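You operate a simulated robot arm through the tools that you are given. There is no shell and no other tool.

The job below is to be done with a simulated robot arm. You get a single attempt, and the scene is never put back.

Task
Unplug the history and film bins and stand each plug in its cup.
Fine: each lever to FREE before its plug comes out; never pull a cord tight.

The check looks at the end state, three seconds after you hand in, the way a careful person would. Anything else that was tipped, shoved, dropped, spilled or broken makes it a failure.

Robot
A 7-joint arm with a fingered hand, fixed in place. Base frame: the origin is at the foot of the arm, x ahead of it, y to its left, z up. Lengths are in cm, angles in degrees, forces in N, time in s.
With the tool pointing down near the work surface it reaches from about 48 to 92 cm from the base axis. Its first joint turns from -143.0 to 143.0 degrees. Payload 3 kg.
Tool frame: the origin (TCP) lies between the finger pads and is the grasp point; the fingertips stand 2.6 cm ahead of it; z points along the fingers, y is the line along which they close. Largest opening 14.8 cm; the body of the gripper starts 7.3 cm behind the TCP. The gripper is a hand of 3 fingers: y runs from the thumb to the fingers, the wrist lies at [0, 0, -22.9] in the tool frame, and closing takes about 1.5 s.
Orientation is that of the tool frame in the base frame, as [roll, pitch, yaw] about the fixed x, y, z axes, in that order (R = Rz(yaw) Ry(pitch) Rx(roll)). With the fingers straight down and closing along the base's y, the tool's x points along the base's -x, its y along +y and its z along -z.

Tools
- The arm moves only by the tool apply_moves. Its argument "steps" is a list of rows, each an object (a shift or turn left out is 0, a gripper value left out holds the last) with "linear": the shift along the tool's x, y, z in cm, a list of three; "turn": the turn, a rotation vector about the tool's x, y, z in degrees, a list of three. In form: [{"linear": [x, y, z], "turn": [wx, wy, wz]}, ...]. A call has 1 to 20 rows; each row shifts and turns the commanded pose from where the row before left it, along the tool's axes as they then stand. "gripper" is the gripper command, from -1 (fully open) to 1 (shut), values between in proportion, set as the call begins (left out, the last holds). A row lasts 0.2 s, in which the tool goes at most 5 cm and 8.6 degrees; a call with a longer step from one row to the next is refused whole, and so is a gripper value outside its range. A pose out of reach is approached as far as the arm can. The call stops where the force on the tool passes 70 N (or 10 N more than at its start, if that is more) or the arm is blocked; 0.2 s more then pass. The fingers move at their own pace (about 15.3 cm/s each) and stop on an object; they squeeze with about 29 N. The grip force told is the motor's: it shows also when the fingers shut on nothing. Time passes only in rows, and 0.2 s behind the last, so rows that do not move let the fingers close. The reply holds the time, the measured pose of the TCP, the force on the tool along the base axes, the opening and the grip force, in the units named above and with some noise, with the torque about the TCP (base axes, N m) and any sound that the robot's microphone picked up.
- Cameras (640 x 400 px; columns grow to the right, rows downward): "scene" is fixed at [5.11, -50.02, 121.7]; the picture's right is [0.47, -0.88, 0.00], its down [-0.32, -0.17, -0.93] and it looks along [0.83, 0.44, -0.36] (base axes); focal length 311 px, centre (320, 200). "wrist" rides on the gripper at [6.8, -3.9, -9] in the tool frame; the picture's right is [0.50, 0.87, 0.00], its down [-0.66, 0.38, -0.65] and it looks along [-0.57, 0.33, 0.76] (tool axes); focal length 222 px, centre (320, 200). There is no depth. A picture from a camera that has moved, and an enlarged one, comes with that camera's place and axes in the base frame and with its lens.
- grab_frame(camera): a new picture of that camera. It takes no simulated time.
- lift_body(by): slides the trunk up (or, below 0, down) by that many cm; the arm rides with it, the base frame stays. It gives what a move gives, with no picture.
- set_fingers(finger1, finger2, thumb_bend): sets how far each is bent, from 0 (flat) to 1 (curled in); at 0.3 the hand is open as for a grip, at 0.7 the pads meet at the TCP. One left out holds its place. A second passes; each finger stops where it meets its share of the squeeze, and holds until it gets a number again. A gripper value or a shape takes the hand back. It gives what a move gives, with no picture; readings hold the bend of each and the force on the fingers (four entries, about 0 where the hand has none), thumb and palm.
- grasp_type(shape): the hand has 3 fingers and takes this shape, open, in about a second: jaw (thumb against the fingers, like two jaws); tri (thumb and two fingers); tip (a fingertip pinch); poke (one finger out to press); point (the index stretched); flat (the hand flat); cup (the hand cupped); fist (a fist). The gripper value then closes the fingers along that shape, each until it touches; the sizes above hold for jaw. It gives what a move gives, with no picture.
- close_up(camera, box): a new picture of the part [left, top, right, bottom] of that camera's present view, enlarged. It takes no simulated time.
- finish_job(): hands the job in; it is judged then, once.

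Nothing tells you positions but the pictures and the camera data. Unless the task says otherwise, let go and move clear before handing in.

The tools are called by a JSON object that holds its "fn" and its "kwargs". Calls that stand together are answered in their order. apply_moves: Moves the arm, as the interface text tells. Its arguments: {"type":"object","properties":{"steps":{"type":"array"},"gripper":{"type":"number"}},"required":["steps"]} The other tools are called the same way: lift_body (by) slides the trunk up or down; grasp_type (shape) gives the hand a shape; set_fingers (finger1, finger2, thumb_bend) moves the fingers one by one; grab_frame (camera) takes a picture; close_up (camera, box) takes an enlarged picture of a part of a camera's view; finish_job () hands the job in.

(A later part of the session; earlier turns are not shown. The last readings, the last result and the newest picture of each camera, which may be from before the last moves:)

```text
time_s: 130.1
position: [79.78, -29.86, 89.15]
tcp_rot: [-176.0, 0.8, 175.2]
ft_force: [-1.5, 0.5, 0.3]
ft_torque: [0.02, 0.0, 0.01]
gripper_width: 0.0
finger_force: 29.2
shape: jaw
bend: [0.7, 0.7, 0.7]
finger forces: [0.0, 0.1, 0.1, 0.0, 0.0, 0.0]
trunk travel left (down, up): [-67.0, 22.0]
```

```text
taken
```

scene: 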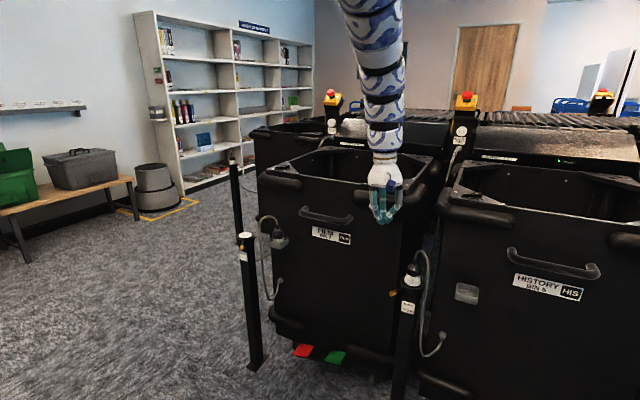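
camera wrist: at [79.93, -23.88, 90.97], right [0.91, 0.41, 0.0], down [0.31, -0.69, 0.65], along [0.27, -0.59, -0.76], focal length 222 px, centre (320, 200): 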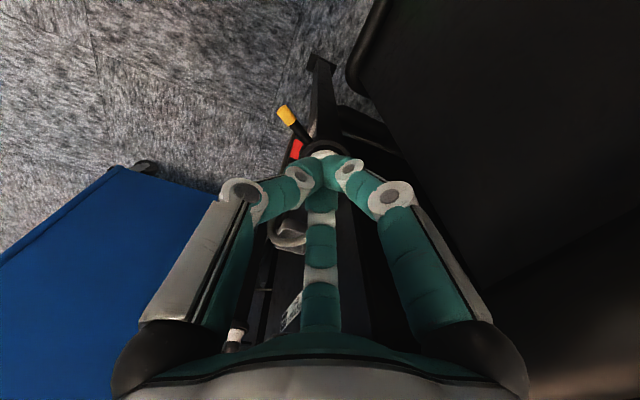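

Now retracting works: high trunk with the hand low is the right combination. I'll tilt the tool outward, about 30 degrees pointing away from the robot, to lean the hand away from the plug.

{"fn": "apply_moves", "kwargs": {"steps": [{"linear": [0, 0, 0], "turn": [2.7, -7.5, 0]}, {"linear": [0, 0, 0], "turn": [2.7, -7.5, 0]}, {"linear": [0, 0, 0], "turn": [2.7, -7.5, 0]}, {"linear": [0, 0, 0], "turn": [2.7, -7.5, 0]}, {"linear": [0, 0, 0]}]}}

{"fn": "grab_frame", "kwargs": {"camera": "wrist"}}

{"fn": "grab_frame", "kwargs": {"camera": "scene"}}

```text
time_s: 131.3
position: [87.0, -30.48, 90.02]
tcp_rot: [-165.3, 26.6, 179.4]
ft_force: [-0.5, -0.8, -0.2]
ft_torque: [0.01, 0.02, 0.0]
gripper_width: 0.0
finger_force: 29.0
shape: jaw
bend: [0.7, 0.7, 0.7]
finger forces: [0.0, 0.1, 0.0, 0.0, 0.0, 0.1]
out of reach, approached as far as the arm can: row 1, 2, 3, 4
trunk travel left (down, up): [-67.0, 22.0]
```

```text
taken
camera wrist: at [76.6, -31.8, 95.86], right [-0.34, 0.84, -0.42], down [0.35, 0.53, 0.77], along [0.87, 0.12, -0.48], focal length 222 px, centre (320, 200)
```

wrist: 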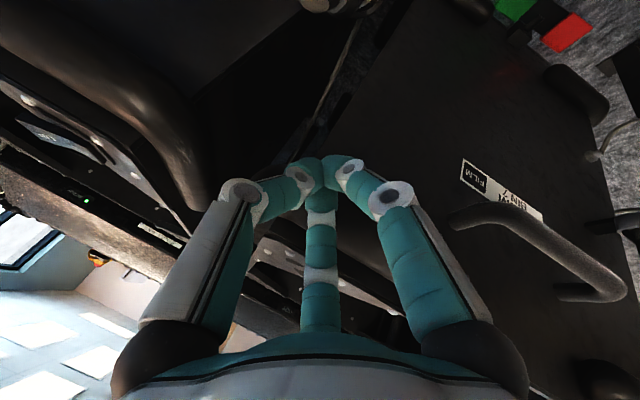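

```text
taken
```

scene: 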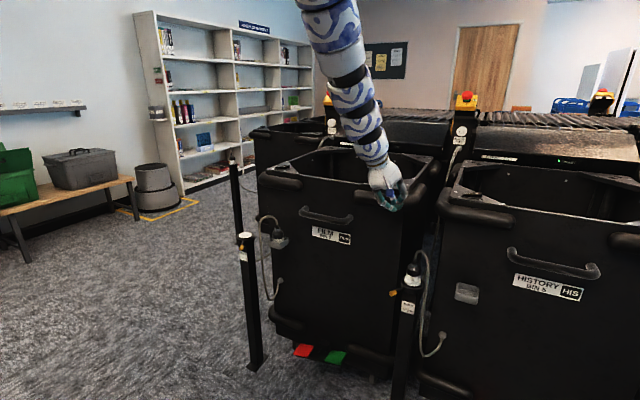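

The tilt took hold, but the hand slid outward near the film bin's bumper, with no contact. I'll move down and back together, which this posture allows.

{"fn": "apply_moves", "kwargs": {"steps": [{"linear": [1.79, 0.33, 1.3]}, {"linear": [1.79, 0.33, 1.3]}, {"linear": [1.79, 0.33, 1.3]}, {"linear": [0, 0, 0]}]}}

{"fn": "grab_frame", "kwargs": {"camera": "wrist"}}

{"fn": "grab_frame", "kwargs": {"camera": "scene"}}

```text
time_s: 132.3
position: [83.95, -30.43, 84.13]
tcp_rot: [-165.2, 26.7, 179.5]
ft_force: [-0.2, -0.3, -0.3]
ft_torque: [0.01, 0.0, 0.01]
gripper_width: 0.0
finger_force: 28.9
shape: jaw
bend: [0.7, 0.7, 0.7]
finger forces: [0.0, 0.0, 0.0, 0.0, 0.1, 0.1]
trunk travel left (down, up): [-67.0, 22.0]
```

```text
taken
camera wrist: at [73.61, -31.76, 89.89], right [-0.34, 0.84, -0.42], down [0.35, 0.53, 0.77], along [0.87, 0.12, -0.47], focal length 222 px, centre (320, 200)
```

wrist: 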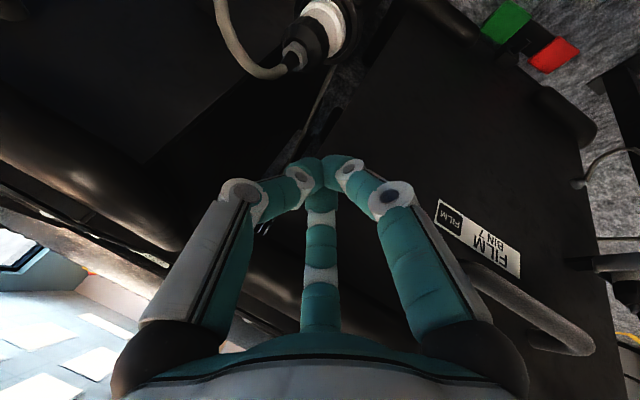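

```text
taken
```

scene: 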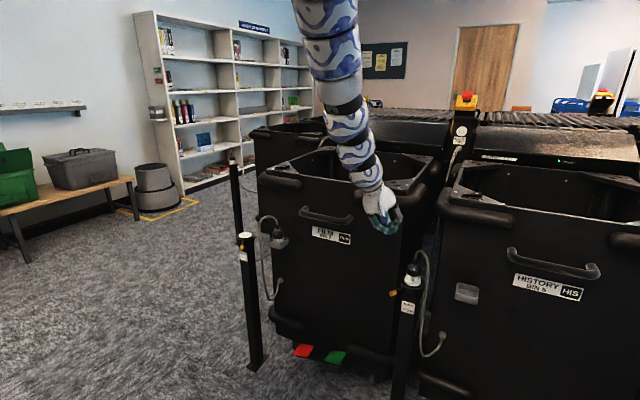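

Now the arm moves freely with the hand leaning back, and the plug and cord are visible at the top of the wrist view. I'll shift slightly left, lower the trunk 8 cm, and check before going down beside the lever.

{"fn": "apply_moves", "kwargs": {"steps": [{"linear": [1.2, 0.9, -0.86]}, {"linear": [0, 0, 0]}]}}

{"fn": "lift_body", "kwargs": {"by": -8}}

{"fn": "grab_frame", "kwargs": {"camera": "wrist"}}

{"fn": "close_up", "kwargs": {"camera": "scene", "box": [350, 180, 450, 310]}}

```text
time_s: 132.9
position: [83.52, -29.37, 83.52]
tcp_rot: [-165.4, 26.7, 179.5]
ft_force: [0.4, -0.8, -0.5]
ft_torque: [0.03, 0.0, 0.0]
gripper_width: 0.0
finger_force: 29.1
shape: jaw
bend: [0.7, 0.7, 0.7]
finger forces: [0.1, 0.0, 0.1, 0.1, 0.0, 0.0]
out of reach, approached as far as the arm can: row 1
trunk travel left (down, up): [-67.0, 22.0]
```

```text
time_s: 134.1
position: [83.66, -29.35, 75.59]
tcp_rot: [-165.3, 26.6, 179.6]
ft_force: [-0.4, -0.3, 0.4]
ft_torque: [0.01, -0.01, 0.06]
gripper_width: 0.01
finger_force: 29.0
shape: jaw
bend: [0.7, 0.7, 0.7]
finger forces: [0.1, 0.0, 0.0, 0.0, 0.0, 0.0]
trunk travel left (down, up): [-59.0, 30.0]
```

```text
taken
camera wrist: at [73.24, -30.63, 81.23], right [-0.34, 0.84, -0.42], down [0.35, 0.53, 0.77], along [0.87, 0.12, -0.47], focal length 222 px, centre (320, 200)
```

wrist: 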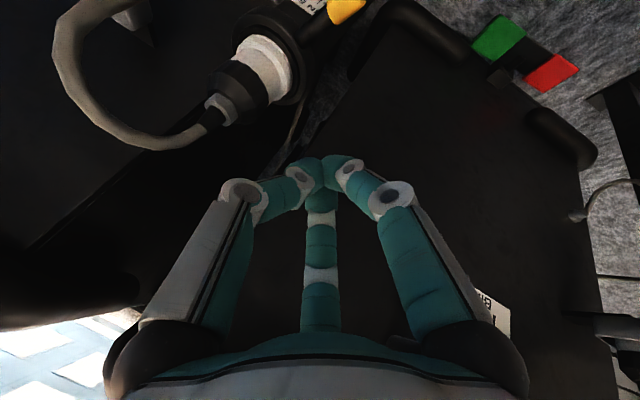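

```text
3.08 times, centred on (400, 245) of scene
camera zoom: at [5.11, -50.02, 121.7], right [0.47, -0.88, 0.0], down [-0.32, -0.17, -0.93], along [0.83, 0.44, -0.36], focal length 956 px, centre (74, 62)
```

zoom: 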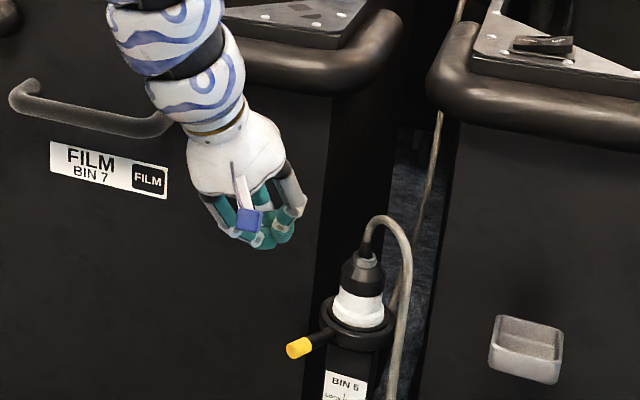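

The fingers are up-left of the history lever with a clear view from the scene camera. I'll descend to lever height on its left side.

{"fn": "apply_moves", "kwargs": {"steps": [{"linear": [1.63, 0.61, 2.58]}, {"linear": [1.63, 0.61, 2.58]}, {"linear": [1.6, 0.6, 2.55]}, {"linear": [0, 0, 0]}]}}

{"fn": "close_up", "kwargs": {"camera": "scene", "box": [350, 210, 450, 310]}}

{"fn": "grab_frame", "kwargs": {"camera": "wrist"}}

```text
time_s: 135.1
position: [82.67, -29.31, 66.18]
tcp_rot: [-165.3, 26.6, 179.5]
ft_force: [0.1, 0.6, -0.2]
ft_torque: [0.0, -0.03, -0.02]
gripper_width: 0.01
finger_force: 29.0
shape: jaw
bend: [0.7, 0.7, 0.7]
finger forces: [0.1, 0.0, 0.0, 0.0, 0.0, 0.1]
trunk travel left (down, up): [-59.0, 30.0]
```

```text
4.00 times, centred on (400, 260) of scene
camera zoom: at [5.11, -50.02, 121.7], right [0.47, -0.88, 0.0], down [-0.32, -0.17, -0.93], along [0.83, 0.44, -0.36], focal length 1243 px, centre (0, -40)
```

zoom: 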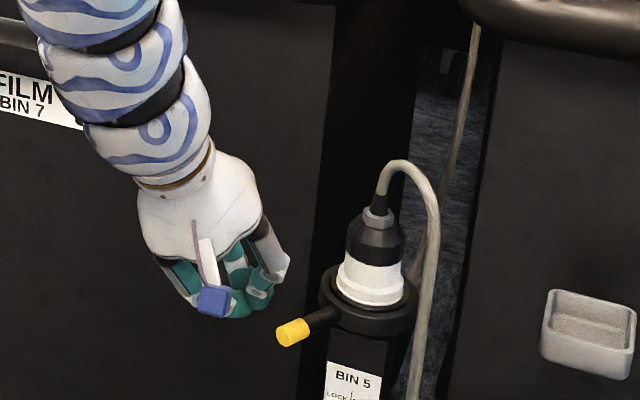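

```text
taken
camera wrist: at [72.35, -30.71, 71.87], right [-0.34, 0.84, -0.42], down [0.35, 0.53, 0.77], along [0.87, 0.12, -0.47], focal length 222 px, centre (320, 200)
```

wrist: 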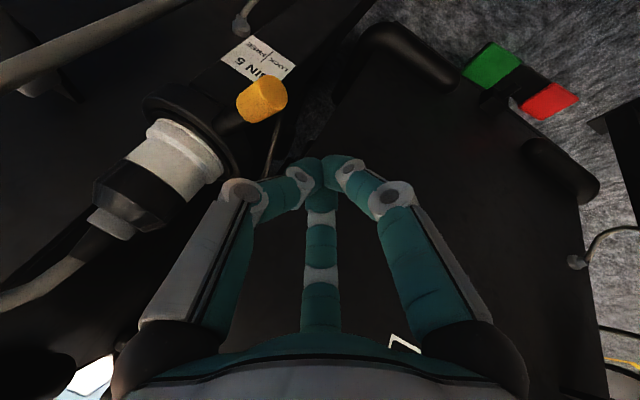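

The tips are level with the lever and to its left. I'll push along its arc in steps, checking partway.

{"fn": "apply_moves", "kwargs": {"steps": [{"linear": [0.51, -1.25, 0.07]}, {"linear": [0.51, -1.25, 0.07]}, {"linear": [0.885, -1.1, -0.17]}, {"linear": [0.625, -1.12, -0.03]}, {"linear": [0.46, -1.2, 0.08]}, {"linear": [0, 0, 0]}]}}

{"fn": "close_up", "kwargs": {"camera": "scene", "box": [360, 230, 440, 310]}}

{"fn": "grab_frame", "kwargs": {"camera": "wrist"}}

```text
time_s: 136.4
position: [79.35, -35.17, 66.11]
tcp_rot: [-165.4, 26.7, 179.5]
ft_force: [-0.1, -0.2, -0.7]
ft_torque: [-0.04, 0.0, -0.01]
gripper_width: 0.0
finger_force: 29.4
shape: jaw
bend: [0.7, 0.7, 0.7]
finger forces: [0.0, 0.1, 0.1, 0.0, 0.0, 0.1]
trunk travel left (down, up): [-59.0, 30.0]
```

```text
5.00 times, centred on (400, 270) of scene
camera zoom: at [5.11, -50.02, 121.7], right [0.47, -0.88, 0.0], down [-0.32, -0.17, -0.93], along [0.83, 0.44, -0.36], focal length 1554 px, centre (-80, -150)
```

zoom: 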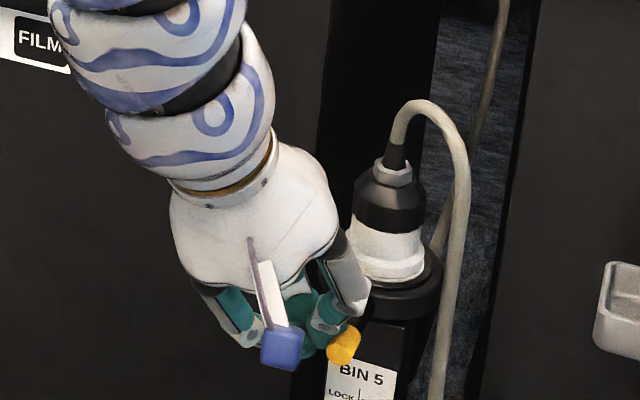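

```text
taken
camera wrist: at [69.03, -36.52, 71.88], right [-0.34, 0.84, -0.42], down [0.35, 0.53, 0.77], along [0.87, 0.12, -0.47], focal length 222 px, centre (320, 200)
```

wrist: 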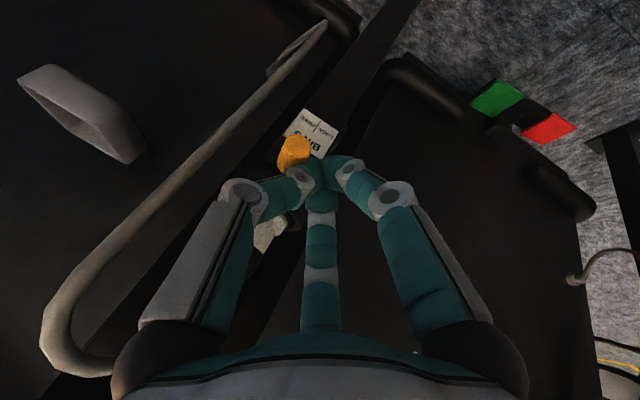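

The lever is moving with almost no resistance. I'll continue toward FREE.

{"fn": "apply_moves", "kwargs": {"steps": [{"linear": [0.265, -1.255, 0.19]}, {"linear": [0.07, -1.24, 0.29]}, {"linear": [-0.14, -1.23, 0.39]}, {"linear": [0, 0, 0]}]}}

{"fn": "close_up", "kwargs": {"camera": "scene", "box": [360, 230, 440, 310]}}

{"fn": "grab_frame", "kwargs": {"camera": "wrist"}}

```text
time_s: 137.4
position: [78.98, -38.93, 66.29]
tcp_rot: [-165.3, 26.6, 179.5]
ft_force: [-0.5, -0.2, 0.3]
ft_torque: [-0.02, 0.02, -0.03]
gripper_width: 0.0
finger_force: 29.3
shape: jaw
bend: [0.7, 0.7, 0.7]
finger forces: [0.1, 0.0, 0.1, 0.0, 0.1, 0.0]
trunk travel left (down, up): [-59.0, 30.0]
```

```text
5.00 times, centred on (400, 270) of scene
camera zoom: at [5.11, -50.02, 121.7], right [0.47, -0.88, 0.0], down [-0.32, -0.17, -0.93], along [0.83, 0.44, -0.36], focal length 1554 px, centre (-80, -150)
```

zoom: 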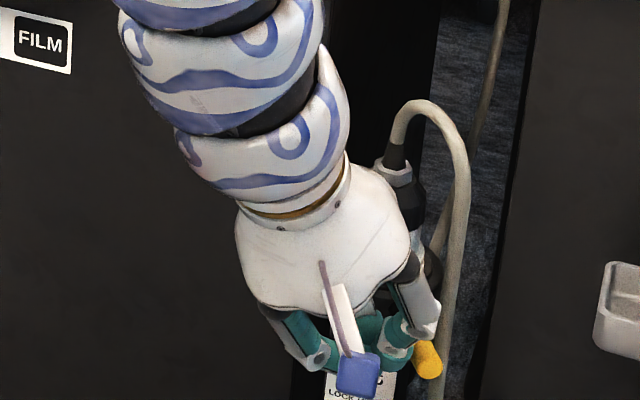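

```text
taken
camera wrist: at [68.7, -40.23, 71.93], right [-0.34, 0.84, -0.42], down [0.35, 0.53, 0.77], along [0.87, 0.12, -0.47], focal length 222 px, centre (320, 200)
```

wrist: 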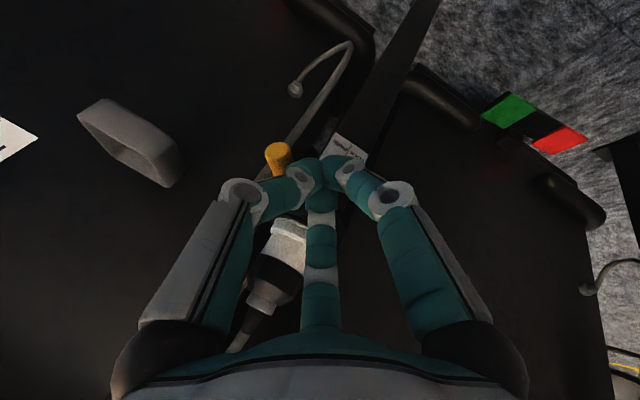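

The lever tip is now at about -30 degrees, close to FREE. I'll push slightly further to reach its stop.

{"fn": "apply_moves", "kwargs": {"steps": [{"linear": [-0.18, -0.6, 0.26]}, {"linear": [-0.2, -0.5, 0.24]}, {"linear": [0, 0, 0]}]}}

{"fn": "close_up", "kwargs": {"camera": "scene", "box": [360, 230, 440, 310]}}

```text
time_s: 138.2
position: [79.48, -39.83, 66.34]
tcp_rot: [-165.5, 26.7, 179.5]
ft_force: [-18.9, 20.1, -3.6]
ft_torque: [0.31, 0.29, 0.05]
gripper_width: 0.0
finger_force: 29.6
shape: jaw
bend: [0.7, 0.7, 0.7]
finger forces: [0.0, 0.0, 0.1, 0.1, 65.8, 0.1]
trunk travel left (down, up): [-59.0, 30.0]
```

```text
5.00 times, centred on (400, 270) of scene
camera zoom: at [5.11, -50.02, 121.7], right [0.47, -0.88, 0.0], down [-0.32, -0.17, -0.93], along [0.83, 0.44, -0.36], focal length 1554 px, centre (-80, -150)
```

zoom: 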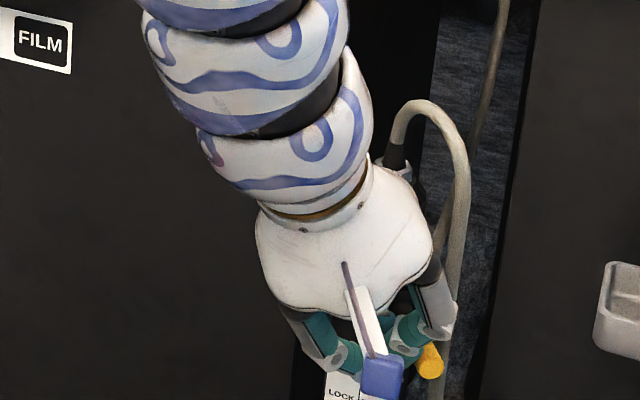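

The lever is against its stop at FREE. I'll back off to the left, then retreat up and away.

{"fn": "apply_moves", "kwargs": {"steps": [{"linear": [0.2, 1.0, -0.2]}, {"linear": [0, 1.8, 0]}, {"linear": [0, 1.5, -1]}, {"linear": [0, 1, -3]}, {"linear": [0, 0.5, -3]}, {"linear": [0, 0, 0]}]}}

{"fn": "close_up", "kwargs": {"camera": "scene", "box": [350, 210, 490, 360]}}

{"fn": "grab_frame", "kwargs": {"camera": "wrist"}}

```text
time_s: 139.7
position: [79.43, -32.93, 69.54]
tcp_rot: [-165.4, 26.6, 179.4]
ft_force: [0.2, -0.3, -0.3]
ft_torque: [0.01, 0.0, 0.03]
gripper_width: 0.0
finger_force: 28.9
shape: jaw
bend: [0.7, 0.7, 0.7]
finger forces: [0.1, 0.1, 0.0, 0.0, 0.0, 0.0]
out of reach, approached as far as the arm can: row 5
trunk travel left (down, up): [-59.0, 30.0]
```

```text
2.67 times, centred on (420, 285) of scene
camera zoom: at [5.11, -50.02, 121.7], right [0.47, -0.88, 0.0], down [-0.32, -0.17, -0.93], along [0.83, 0.44, -0.36], focal length 829 px, centre (53, -27)
```

zoom: 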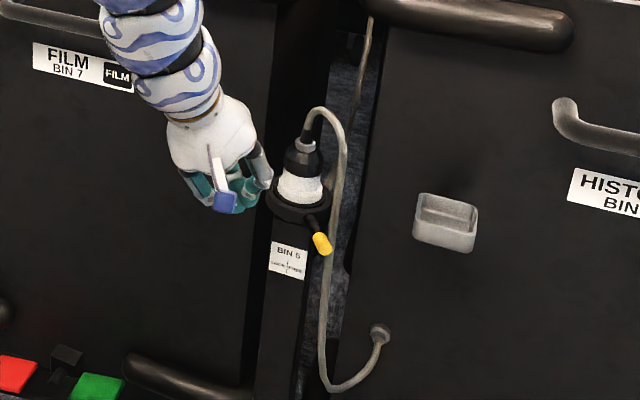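

```text
taken
camera wrist: at [68.91, -34.28, 75.17], right [-0.34, 0.84, -0.42], down [0.35, 0.53, 0.77], along [0.87, 0.12, -0.48], focal length 222 px, centre (320, 200)
```

wrist: 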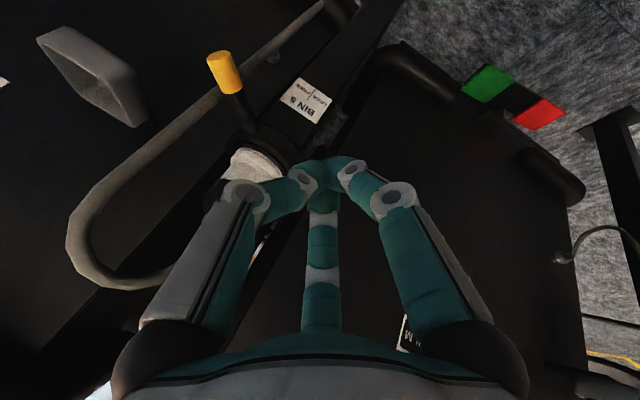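

The history lever is at FREE. I'll raise the trunk 16 cm, re-orient to a small 15 degree tilt with a finger gap facing the cord, and half-open the hand.

{"fn": "lift_body", "kwargs": {"by": 16}}

{"fn": "apply_moves", "kwargs": {"steps": [{"linear": [0, 0, 0], "turn": [-1.71, 3.63, -5.72]}, {"linear": [0, 0, 0], "turn": [-1.71, 3.63, -5.72]}, {"linear": [0, 0, 0], "turn": [-1.71, 3.63, -5.72]}, {"linear": [0, 0, 0], "turn": [-1.71, 3.63, -5.72]}, {"linear": [0, 0, 0]}], "gripper": -0.2}}

{"fn": "grab_frame", "kwargs": {"camera": "wrist"}}

{"fn": "grab_frame", "kwargs": {"camera": "scene"}}

```text
time_s: 141.5
position: [79.12, -33.02, 85.42]
tcp_rot: [-165.3, 26.6, 179.4]
ft_force: [0.1, -0.3, 0.6]
ft_torque: [0.02, -0.01, 0.0]
gripper_width: 0.01
finger_force: 28.7
shape: jaw
bend: [0.7, 0.7, 0.7]
finger forces: [0.0, 0.0, 0.1, 0.0, 0.0, 0.0]
trunk travel left (down, up): [-75.0, 14.0]
```

```text
time_s: 142.7
position: [79.23, -33.04, 85.55]
tcp_rot: [-166.5, 6.9, -161.0]
ft_force: [-0.3, 0.2, 0.4]
ft_torque: [0.0, 0.03, -0.04]
gripper_width: 8.89
finger_force: 0.1
shape: jaw
bend: [0.32, 0.32, 0.7]
finger forces: [0.0, 0.0, 0.0, 0.0, 0.0, 0.1]
trunk travel left (down, up): [-75.0, 14.0]
```

```text
taken
camera wrist: at [72.46, -37.0, 94.37], right [-0.72, 0.64, -0.26], down [0.39, 0.68, 0.62], along [0.58, 0.35, -0.74], focal length 222 px, centre (320, 200)
```

wrist: 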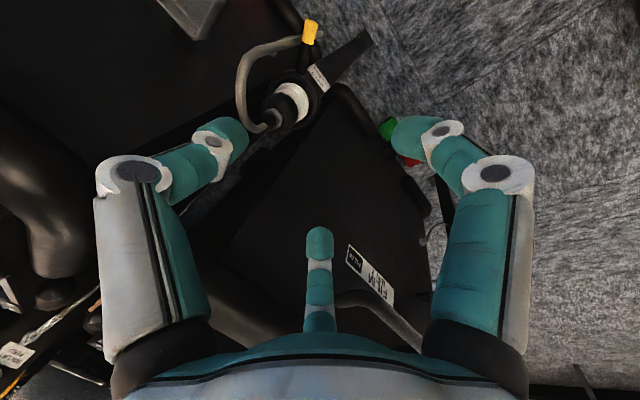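

```text
taken
```

scene: 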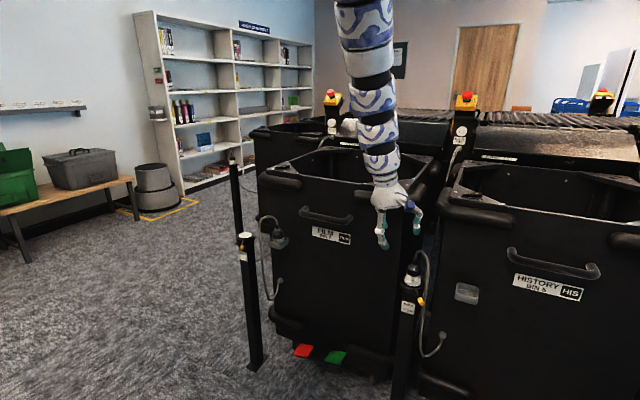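

The orientation is as planned. I'll zoom in to refine the history plug's position.

{"fn": "close_up", "kwargs": {"camera": "wrist", "box": [220, 0, 350, 150]}}

{"fn": "close_up", "kwargs": {"camera": "scene", "box": [390, 240, 440, 310]}}

```text
2.67 times, centred on (285, 75) of wrist
camera zoom: at [72.46, -37.0, 94.37], right [-0.72, 0.64, -0.26], down [0.39, 0.68, 0.62], along [0.58, 0.35, -0.74], focal length 592 px, centre (413, 533)
```

zoom: 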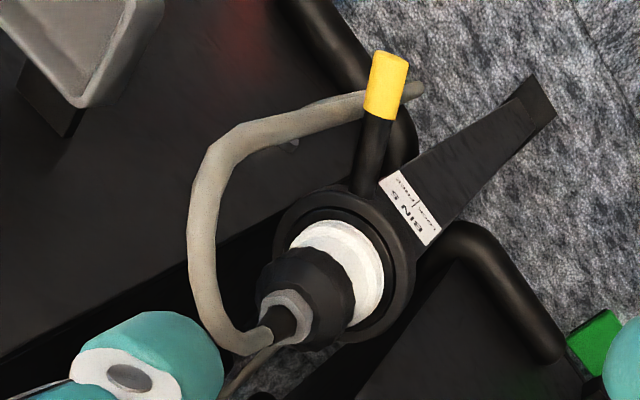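

```text
5.71 times, centred on (415, 275) of scene
camera zoom: at [5.11, -50.02, 121.7], right [0.47, -0.88, 0.0], down [-0.32, -0.17, -0.93], along [0.83, 0.44, -0.36], focal length 1776 px, centre (-223, -229)
```

zoom: 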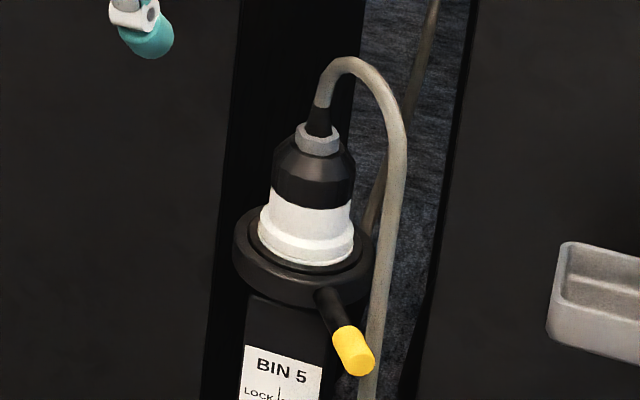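

The plug axis is (87.0, -37.9). With only 15 degrees of tilt a finger base would brush the film bin's bumper on the way down, so I'll move partway and lean the hand back to about 26 degrees.

{"fn": "apply_moves", "kwargs": {"steps": [{"linear": [-1.77, -2.09, 0.72]}, {"linear": [-1.77, -2.09, 0.72]}, {"linear": [0, 0, 0], "turn": [1.48, -6.65, -0.2]}, {"linear": [0, 0, 0], "turn": [1.48, -6.65, -0.2]}, {"linear": [0, 0, 0]}]}}

{"fn": "grab_frame", "kwargs": {"camera": "wrist"}}

```text
time_s: 143.9
position: [84.03, -35.96, 85.34]
tcp_rot: [-162.9, 19.5, -157.2]
ft_force: [0.4, -0.5, 0.4]
ft_torque: [0.04, -0.02, 0.01]
gripper_width: 8.92
finger_force: 0.1
shape: jaw
bend: [0.32, 0.32, 0.7]
finger forces: [0.0, 0.0, 0.0, 0.0, 0.0, 0.0]
trunk travel left (down, up): [-75.0, 14.0]
```

```text
taken
camera wrist: at [75.66, -40.54, 92.34], right [-0.68, 0.61, -0.41], down [0.2, 0.68, 0.7], along [0.71, 0.39, -0.58], focal length 222 px, centre (320, 200)
```

wrist: 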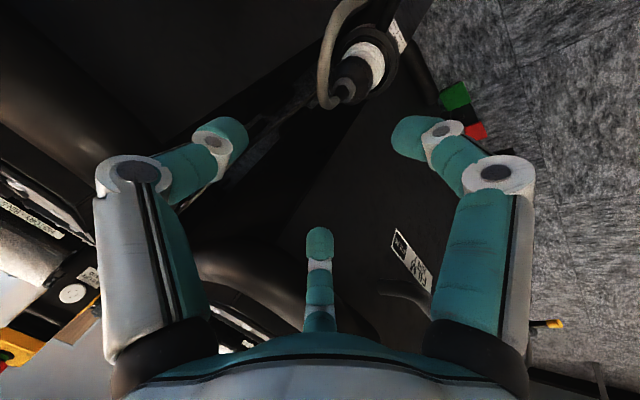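

The tilt is right. I'll turn 10 degrees about the vertical so no finger base points at the bumper, then move over the plug.

{"fn": "apply_moves", "kwargs": {"steps": [{"linear": [0, 0, 0], "turn": [-1.67, -1.39, -4.5]}, {"linear": [0, 0, 0], "turn": [-1.67, -1.39, -4.5]}, {"linear": [0, 0, 0]}]}}

```text
time_s: 144.7
position: [84.08, -35.99, 85.54]
tcp_rot: [-162.7, 19.3, -147.1]
ft_force: [-0.2, 0.1, -0.1]
ft_torque: [0.0, -0.01, 0.0]
gripper_width: 8.87
finger_force: 0.0
shape: jaw
bend: [0.32, 0.32, 0.7]
finger forces: [0.1, 0.0, 0.0, 0.0, 0.0, 0.0]
trunk travel left (down, up): [-75.0, 14.0]
```

{"fn": "apply_moves", "kwargs": {"steps": [{"linear": [-0.67, -1.45, 0.7]}, {"linear": [-0.67, -1.45, 0.69]}, {"linear": [0, 0, 0]}]}}

{"fn": "grab_frame", "kwargs": {"camera": "wrist"}}

{"fn": "close_up", "kwargs": {"camera": "scene", "box": [370, 170, 470, 310]}}

```text
time_s: 145.5
position: [86.51, -37.87, 85.41]
tcp_rot: [-162.2, 19.4, -147.1]
ft_force: [-0.3, -1.1, -0.1]
ft_torque: [0.02, 0.03, -0.04]
gripper_width: 8.89
finger_force: 0.0
shape: jaw
bend: [0.32, 0.32, 0.7]
finger forces: [0.1, 0.0, 0.0, 0.0, 0.1, 0.0]
out of reach, approached as far as the arm can: row 2
trunk travel left (down, up): [-75.0, 14.0]
```

```text
taken
camera wrist: at [79.14, -43.79, 92.56], right [-0.77, 0.48, -0.42], down [0.07, 0.72, 0.69], along [0.63, 0.5, -0.59], focal length 222 px, centre (320, 200)
```

wrist: 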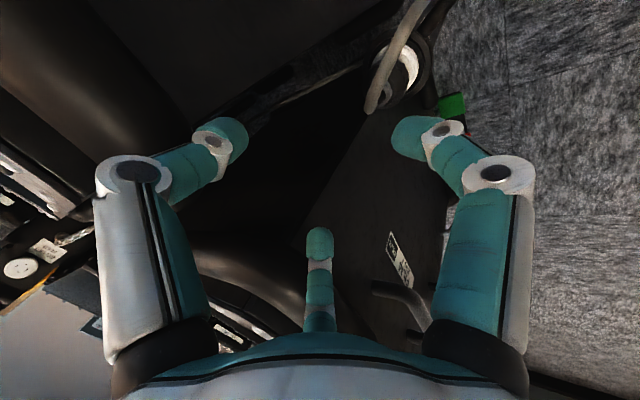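

```text
2.86 times, centred on (420, 240) of scene
camera zoom: at [5.11, -50.02, 121.7], right [0.47, -0.88, 0.0], down [-0.32, -0.17, -0.93], along [0.83, 0.44, -0.36], focal length 888 px, centre (34, 86)
```

zoom: 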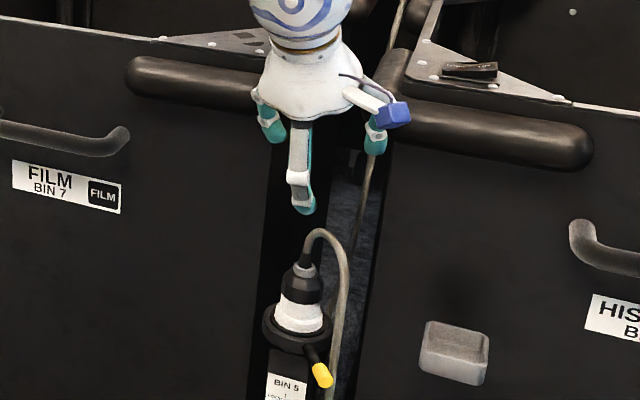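

The hand is directly above the history plug at full stretch. I'll lower the trunk 8 cm; the posture stays the same and the fingers should clear the bumpers.

{"fn": "lift_body", "kwargs": {"by": -6}}

{"fn": "grab_frame", "kwargs": {"camera": "wrist"}}

{"fn": "close_up", "kwargs": {"camera": "scene", "box": [370, 190, 450, 310]}}

```text
time_s: 146.5
position: [86.68, -37.88, 79.49]
tcp_rot: [-162.1, 19.3, -147.2]
ft_force: [-0.4, 0.1, 0.0]
ft_torque: [-0.02, 0.0, 0.07]
gripper_width: 8.9
finger_force: 0.1
shape: jaw
bend: [0.32, 0.32, 0.7]
finger forces: [0.1, 0.0, 0.0, 0.0, 0.0, 0.1]
trunk travel left (down, up): [-69.0, 20.0]
```

```text
taken
camera wrist: at [79.08, -43.87, 86.59], right [-0.77, 0.48, -0.42], down [0.07, 0.71, 0.7], along [0.63, 0.5, -0.59], focal length 222 px, centre (320, 200)
```

wrist: 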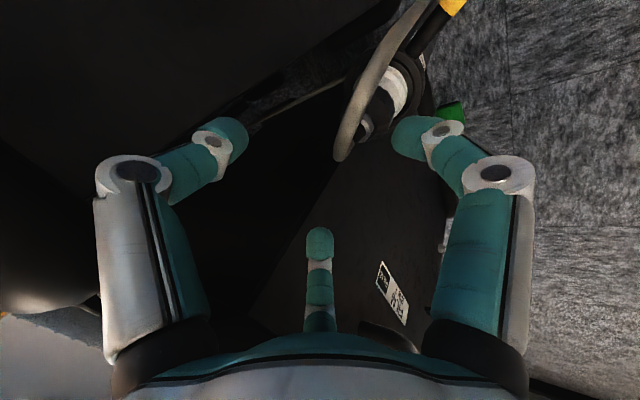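

```text
3.33 times, centred on (410, 250) of scene
camera zoom: at [5.11, -50.02, 121.7], right [0.47, -0.88, 0.0], down [-0.32, -0.17, -0.93], along [0.83, 0.44, -0.36], focal length 1036 px, centre (20, 33)
```

zoom: 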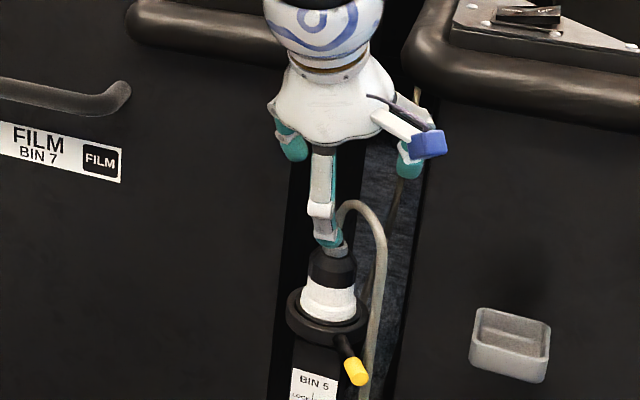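

Alignment looks right: the nut is where I predicted it. I'll lower the trunk 4 cm more and check again.

{"fn": "lift_body", "kwargs": {"by": -4.5}}

{"fn": "grab_frame", "kwargs": {"camera": "wrist"}}

{"fn": "close_up", "kwargs": {"camera": "scene", "box": [380, 210, 440, 300]}}

```text
time_s: 147.4
position: [86.57, -38.02, 75.01]
tcp_rot: [-162.0, 19.5, -147.2]
ft_force: [-1.2, 0.2, -0.5]
ft_torque: [0.04, -0.01, -0.03]
gripper_width: 8.87
finger_force: 0.1
shape: jaw
bend: [0.32, 0.32, 0.7]
finger forces: [0.0, 0.0, 0.0, 0.0, 0.0, 0.0]
trunk travel left (down, up): [-64.5, 24.5]
```

```text
taken
camera wrist: at [79.08, -43.87, 82.09], right [-0.77, 0.48, -0.42], down [0.07, 0.71, 0.7], along [0.63, 0.5, -0.59], focal length 222 px, centre (320, 200)
```

wrist: 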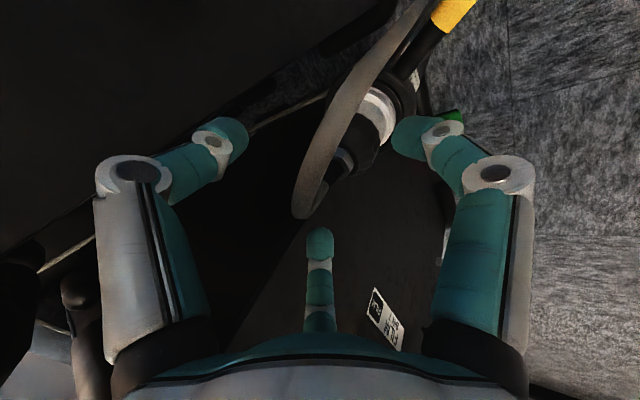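

```text
4.44 times, centred on (410, 255) of scene
camera zoom: at [5.11, -50.02, 121.7], right [0.47, -0.88, 0.0], down [-0.32, -0.17, -0.93], along [0.83, 0.44, -0.36], focal length 1381 px, centre (-80, -44)
```

zoom: 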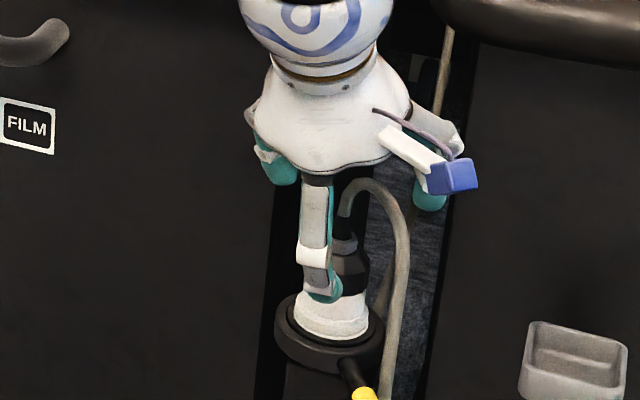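

The plug is entering between the fingers with the cord in the gap. I'll lower the last 3.6 cm.

{"fn": "lift_body", "kwargs": {"by": -3.5}}

{"fn": "grab_frame", "kwargs": {"camera": "wrist"}}

{"fn": "close_up", "kwargs": {"camera": "scene", "box": [380, 220, 440, 300]}}

```text
time_s: 148.2
position: [86.61, -37.89, 71.55]
tcp_rot: [-162.1, 19.3, -147.4]
ft_force: [0.6, -0.4, -0.4]
ft_torque: [0.01, 0.01, 0.01]
gripper_width: 8.89
finger_force: 0.1
shape: jaw
bend: [0.32, 0.32, 0.7]
finger forces: [0.0, 0.0, 0.0, 0.1, 0.0, 0.0]
trunk travel left (down, up): [-61.0, 28.0]
```

```text
taken
camera wrist: at [79.08, -43.86, 78.59], right [-0.77, 0.48, -0.42], down [0.07, 0.71, 0.7], along [0.63, 0.5, -0.59], focal length 222 px, centre (320, 200)
```

wrist: 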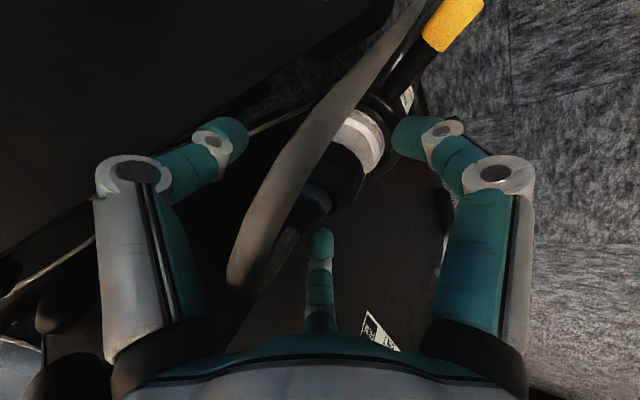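

```text
5.00 times, centred on (410, 260) of scene
camera zoom: at [5.11, -50.02, 121.7], right [0.47, -0.88, 0.0], down [-0.32, -0.17, -0.93], along [0.83, 0.44, -0.36], focal length 1554 px, centre (-130, -100)
```

zoom: 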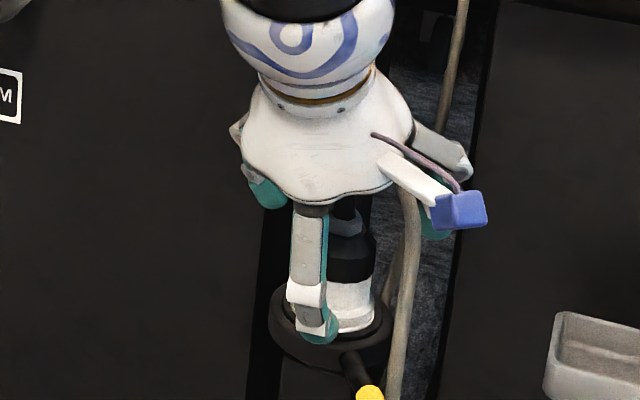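

The pose matches the film grasp. I'll close the hand on the plug.

{"fn": "apply_moves", "kwargs": {"steps": [{"linear": [0, 0, 0]}, {"linear": [0, 0, 0]}, {"linear": [0, 0, 0]}, {"linear": [0, 0, 0]}, {"linear": [0, 0, 0]}, {"linear": [0, 0, 0]}, {"linear": [0, 0, 0]}], "gripper": 1}}

{"fn": "grab_frame", "kwargs": {"camera": "wrist"}}

{"fn": "close_up", "kwargs": {"camera": "scene", "box": [380, 230, 440, 310]}}

```text
time_s: 149.8
position: [86.63, -38.17, 71.48]
tcp_rot: [-162.3, 19.4, -147.2]
ft_force: [0.8, 0.2, 1.8]
ft_torque: [0.02, 0.04, 0.0]
gripper_width: 3.5
finger_force: 28.6
shape: jaw
bend: [0.77, 0.76, 0.7]
finger forces: [23.3, 26.4, 0.0, 0.1, 25.5, 0.0]
trunk travel left (down, up): [-61.0, 28.0]
heard: snap
```

```text
taken
camera wrist: at [79.08, -43.87, 78.58], right [-0.77, 0.48, -0.42], down [0.07, 0.71, 0.7], along [0.63, 0.5, -0.59], focal length 222 px, centre (320, 200)
```

wrist: 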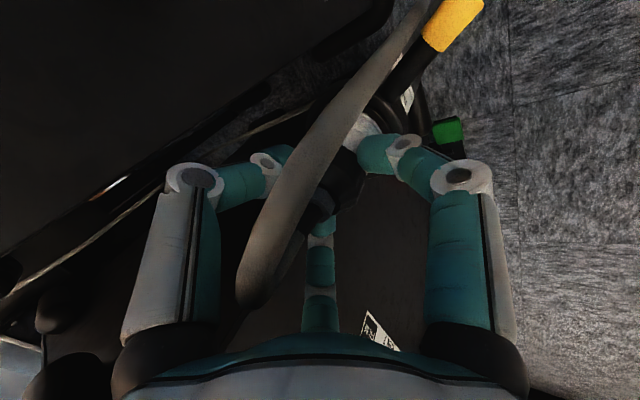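

```text
5.00 times, centred on (410, 270) of scene
camera zoom: at [5.11, -50.02, 121.7], right [0.47, -0.88, 0.0], down [-0.32, -0.17, -0.93], along [0.83, 0.44, -0.36], focal length 1554 px, centre (-130, -150)
```

zoom: 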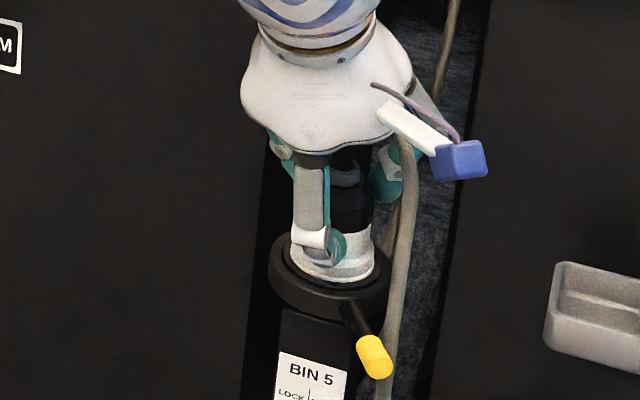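

A firm grip, same as on the film plug, and the lever is at FREE. I'll lift slowly with the trunk, 2.5 cm first.

{"fn": "lift_body", "kwargs": {"by": 2.5}}

{"fn": "close_up", "kwargs": {"camera": "scene", "box": [380, 230, 440, 310]}}

```text
time_s: 150.5
position: [86.63, -37.98, 74.12]
tcp_rot: [-162.3, 19.4, -147.2]
ft_force: [-0.3, -0.3, -0.1]
ft_torque: [0.0, -0.02, 0.02]
gripper_width: 3.49
finger_force: 29.2
shape: jaw
bend: [0.77, 0.76, 0.7]
finger forces: [22.6, 26.5, 0.0, 0.1, 25.2, 0.0]
trunk travel left (down, up): [-63.5, 25.5]
```

```text
5.00 times, centred on (410, 270) of scene
camera zoom: at [5.11, -50.02, 121.7], right [0.47, -0.88, 0.0], down [-0.32, -0.17, -0.93], along [0.83, 0.44, -0.36], focal length 1554 px, centre (-130, -150)
```

zoom: 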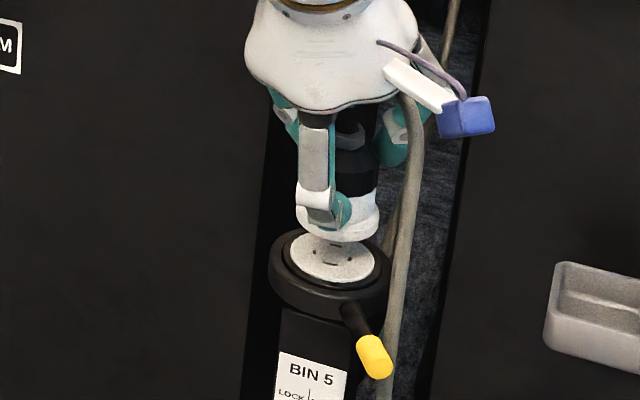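

The plug is out cleanly and the cord is slack. I'll lift another 4 cm.

{"fn": "lift_body", "kwargs": {"by": 4}}

{"fn": "grab_frame", "kwargs": {"camera": "wrist"}}

{"fn": "close_up", "kwargs": {"camera": "scene", "box": [380, 210, 500, 340]}}

```text
time_s: 151.3
position: [86.58, -37.88, 77.97]
tcp_rot: [-162.1, 19.4, -147.2]
ft_force: [-0.2, -0.1, -1.0]
ft_torque: [0.02, -0.03, -0.04]
gripper_width: 3.48
finger_force: 29.3
shape: jaw
bend: [0.77, 0.76, 0.7]
finger forces: [22.6, 26.6, 0.0, 0.0, 25.3, 0.0]
trunk travel left (down, up): [-67.5, 21.5]
```

```text
taken
camera wrist: at [79.1, -43.88, 85.05], right [-0.77, 0.48, -0.42], down [0.07, 0.71, 0.7], along [0.63, 0.5, -0.59], focal length 222 px, centre (320, 200)
```

wrist: 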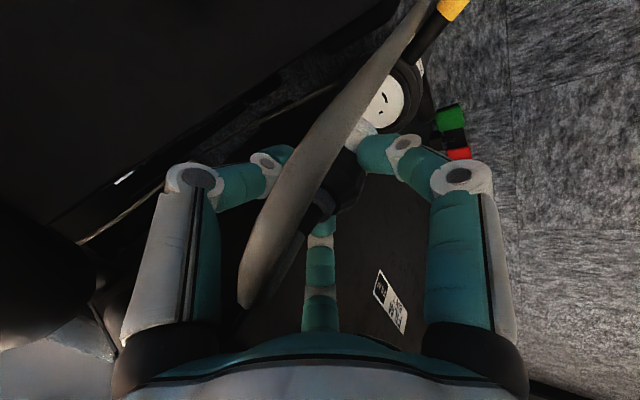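

```text
3.08 times, centred on (440, 275) of scene
camera zoom: at [5.11, -50.02, 121.7], right [0.47, -0.88, 0.0], down [-0.32, -0.17, -0.93], along [0.83, 0.44, -0.36], focal length 956 px, centre (-49, -31)
```

zoom: 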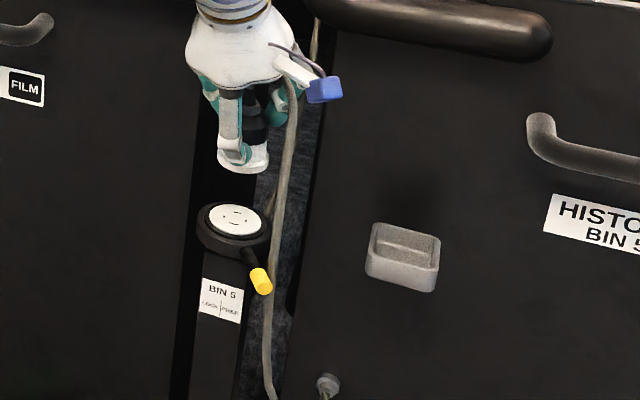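

The plug is clear of the post. The arm is near full stretch, so I'll raise the hand 7 cm with the arm and lower the trunk by the same amount before moving to the cup.

{"fn": "apply_moves", "kwargs": {"steps": [{"linear": [-0.6, -0.5, -1.6]}, {"linear": [-0.6, -0.5, -1.6]}, {"linear": [-0.6, -0.5, -1.6]}, {"linear": [-0.55, -0.45, -1.5]}, {"linear": [0, 0, 0]}]}}

{"fn": "lift_body", "kwargs": {"by": -7}}

{"fn": "close_up", "kwargs": {"camera": "scene", "box": [380, 210, 500, 340]}}

```text
time_s: 152.5
position: [86.55, -37.96, 84.93]
tcp_rot: [-162.2, 19.4, -147.2]
ft_force: [0.1, -0.3, -1.4]
ft_torque: [0.0, 0.0, -0.01]
gripper_width: 3.47
finger_force: 29.2
shape: jaw
bend: [0.77, 0.76, 0.7]
finger forces: [22.7, 26.5, 0.0, 0.0, 25.1, 0.1]
trunk travel left (down, up): [-67.5, 21.5]
```

```text
time_s: 153.6
position: [86.61, -37.87, 78.11]
tcp_rot: [-162.2, 19.4, -147.2]
ft_force: [0.1, -0.1, -2.1]
ft_torque: [0.03, -0.04, 0.0]
gripper_width: 3.48
finger_force: 29.3
shape: jaw
bend: [0.77, 0.76, 0.7]
finger forces: [22.7, 26.5, 0.1, 0.1, 25.0, 0.0]
trunk travel left (down, up): [-60.5, 28.5]
```

```text
3.08 times, centred on (440, 275) of scene
camera zoom: at [5.11, -50.02, 121.7], right [0.47, -0.88, 0.0], down [-0.32, -0.17, -0.93], along [0.83, 0.44, -0.36], focal length 956 px, centre (-49, -31)
```

zoom: 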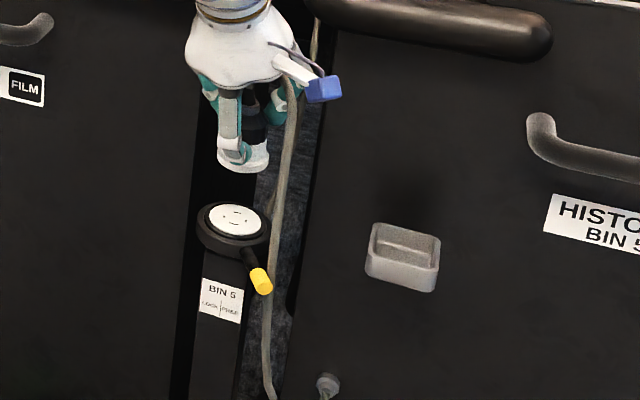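

Good. I'll carry the plug toward the cup, staying on the robot side of the bumper.

{"fn": "apply_moves", "kwargs": {"steps": [{"linear": [1.31, -1.97, 0.12]}, {"linear": [1.31, -1.97, 0.12]}, {"linear": [1.31, -1.97, 0.12]}, {"linear": [0, 0, 0]}]}}

{"fn": "grab_frame", "kwargs": {"camera": "wrist"}}

{"fn": "close_up", "kwargs": {"camera": "scene", "box": [380, 210, 500, 340]}}

```text
time_s: 154.6
position: [86.28, -44.99, 78.04]
tcp_rot: [-162.1, 19.4, -147.2]
ft_force: [-1.2, 0.3, -1.0]
ft_torque: [0.0, -0.03, 0.0]
gripper_width: 3.47
finger_force: 29.4
shape: jaw
bend: [0.77, 0.76, 0.7]
finger forces: [22.8, 26.6, 0.0, 0.0, 25.0, 0.0]
trunk travel left (down, up): [-60.5, 28.5]
```

```text
taken
camera wrist: at [78.75, -50.82, 85.04], right [-0.77, 0.48, -0.42], down [0.07, 0.72, 0.7], along [0.64, 0.5, -0.59], focal length 222 px, centre (320, 200)
```

wrist: 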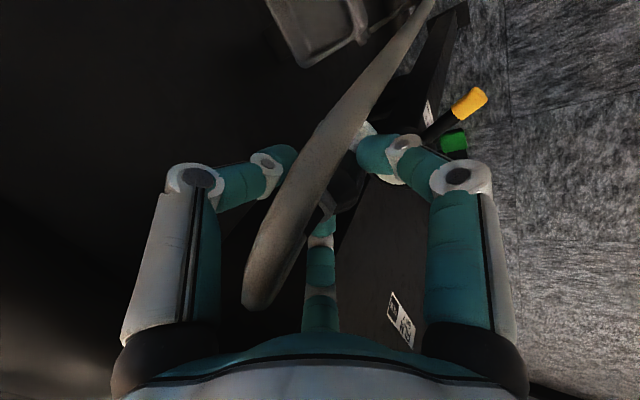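

```text
3.08 times, centred on (440, 275) of scene
camera zoom: at [5.11, -50.02, 121.7], right [0.47, -0.88, 0.0], down [-0.32, -0.17, -0.93], along [0.83, 0.44, -0.36], focal length 956 px, centre (-49, -31)
```

zoom: 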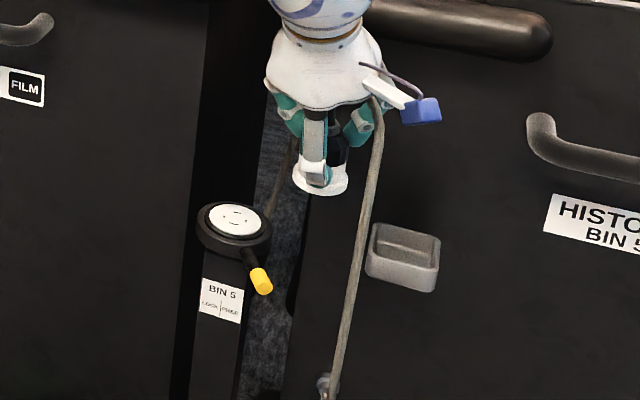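

The plug is halfway. I'll check that the cord still has slack below.

{"fn": "close_up", "kwargs": {"camera": "scene", "box": [390, 230, 510, 400]}}

```text
2.35 times, centred on (450, 315) of scene
camera zoom: at [5.11, -50.02, 121.7], right [0.47, -0.88, 0.0], down [-0.32, -0.17, -0.93], along [0.83, 0.44, -0.36], focal length 731 px, centre (14, -71)
```

zoom: 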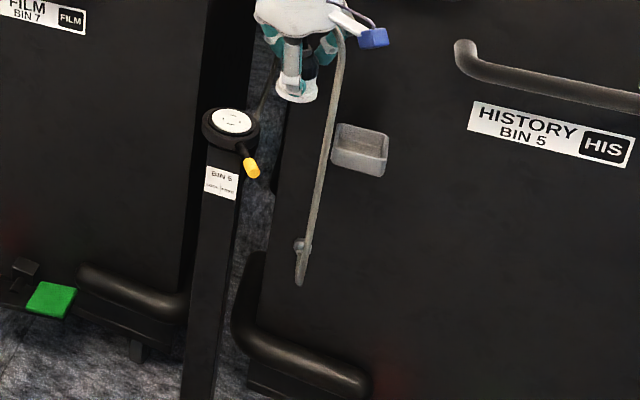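

There is still a loop of slack. I'll zoom on the held plug to judge how upright it is.

{"fn": "close_up", "kwargs": {"camera": "scene", "box": [420, 230, 460, 280]}}

{"fn": "close_up", "kwargs": {"camera": "wrist", "box": [260, 0, 420, 120]}}

```text
8.00 times, centred on (440, 255) of scene
camera zoom: at [5.11, -50.02, 121.7], right [0.47, -0.88, 0.0], down [-0.32, -0.17, -0.93], along [0.83, 0.44, -0.36], focal length 2486 px, centre (-640, -240)
```

zoom: 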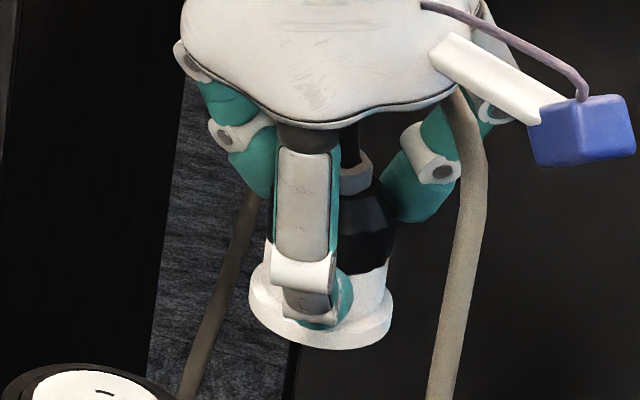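

```text
3.33 times, centred on (340, 60) of wrist
camera zoom: at [78.75, -50.82, 85.04], right [-0.77, 0.48, -0.42], down [0.07, 0.72, 0.7], along [0.64, 0.5, -0.59], focal length 740 px, centre (253, 667)
```

zoom: 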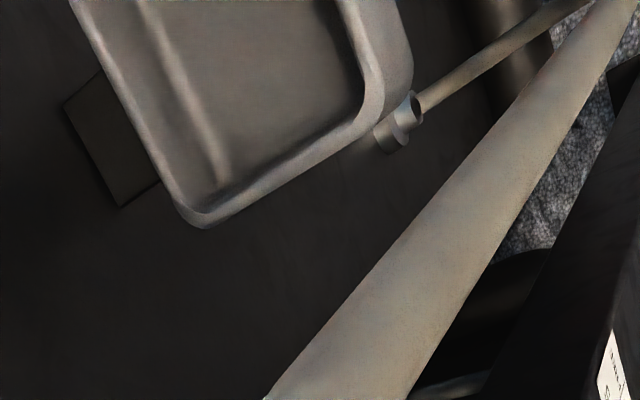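

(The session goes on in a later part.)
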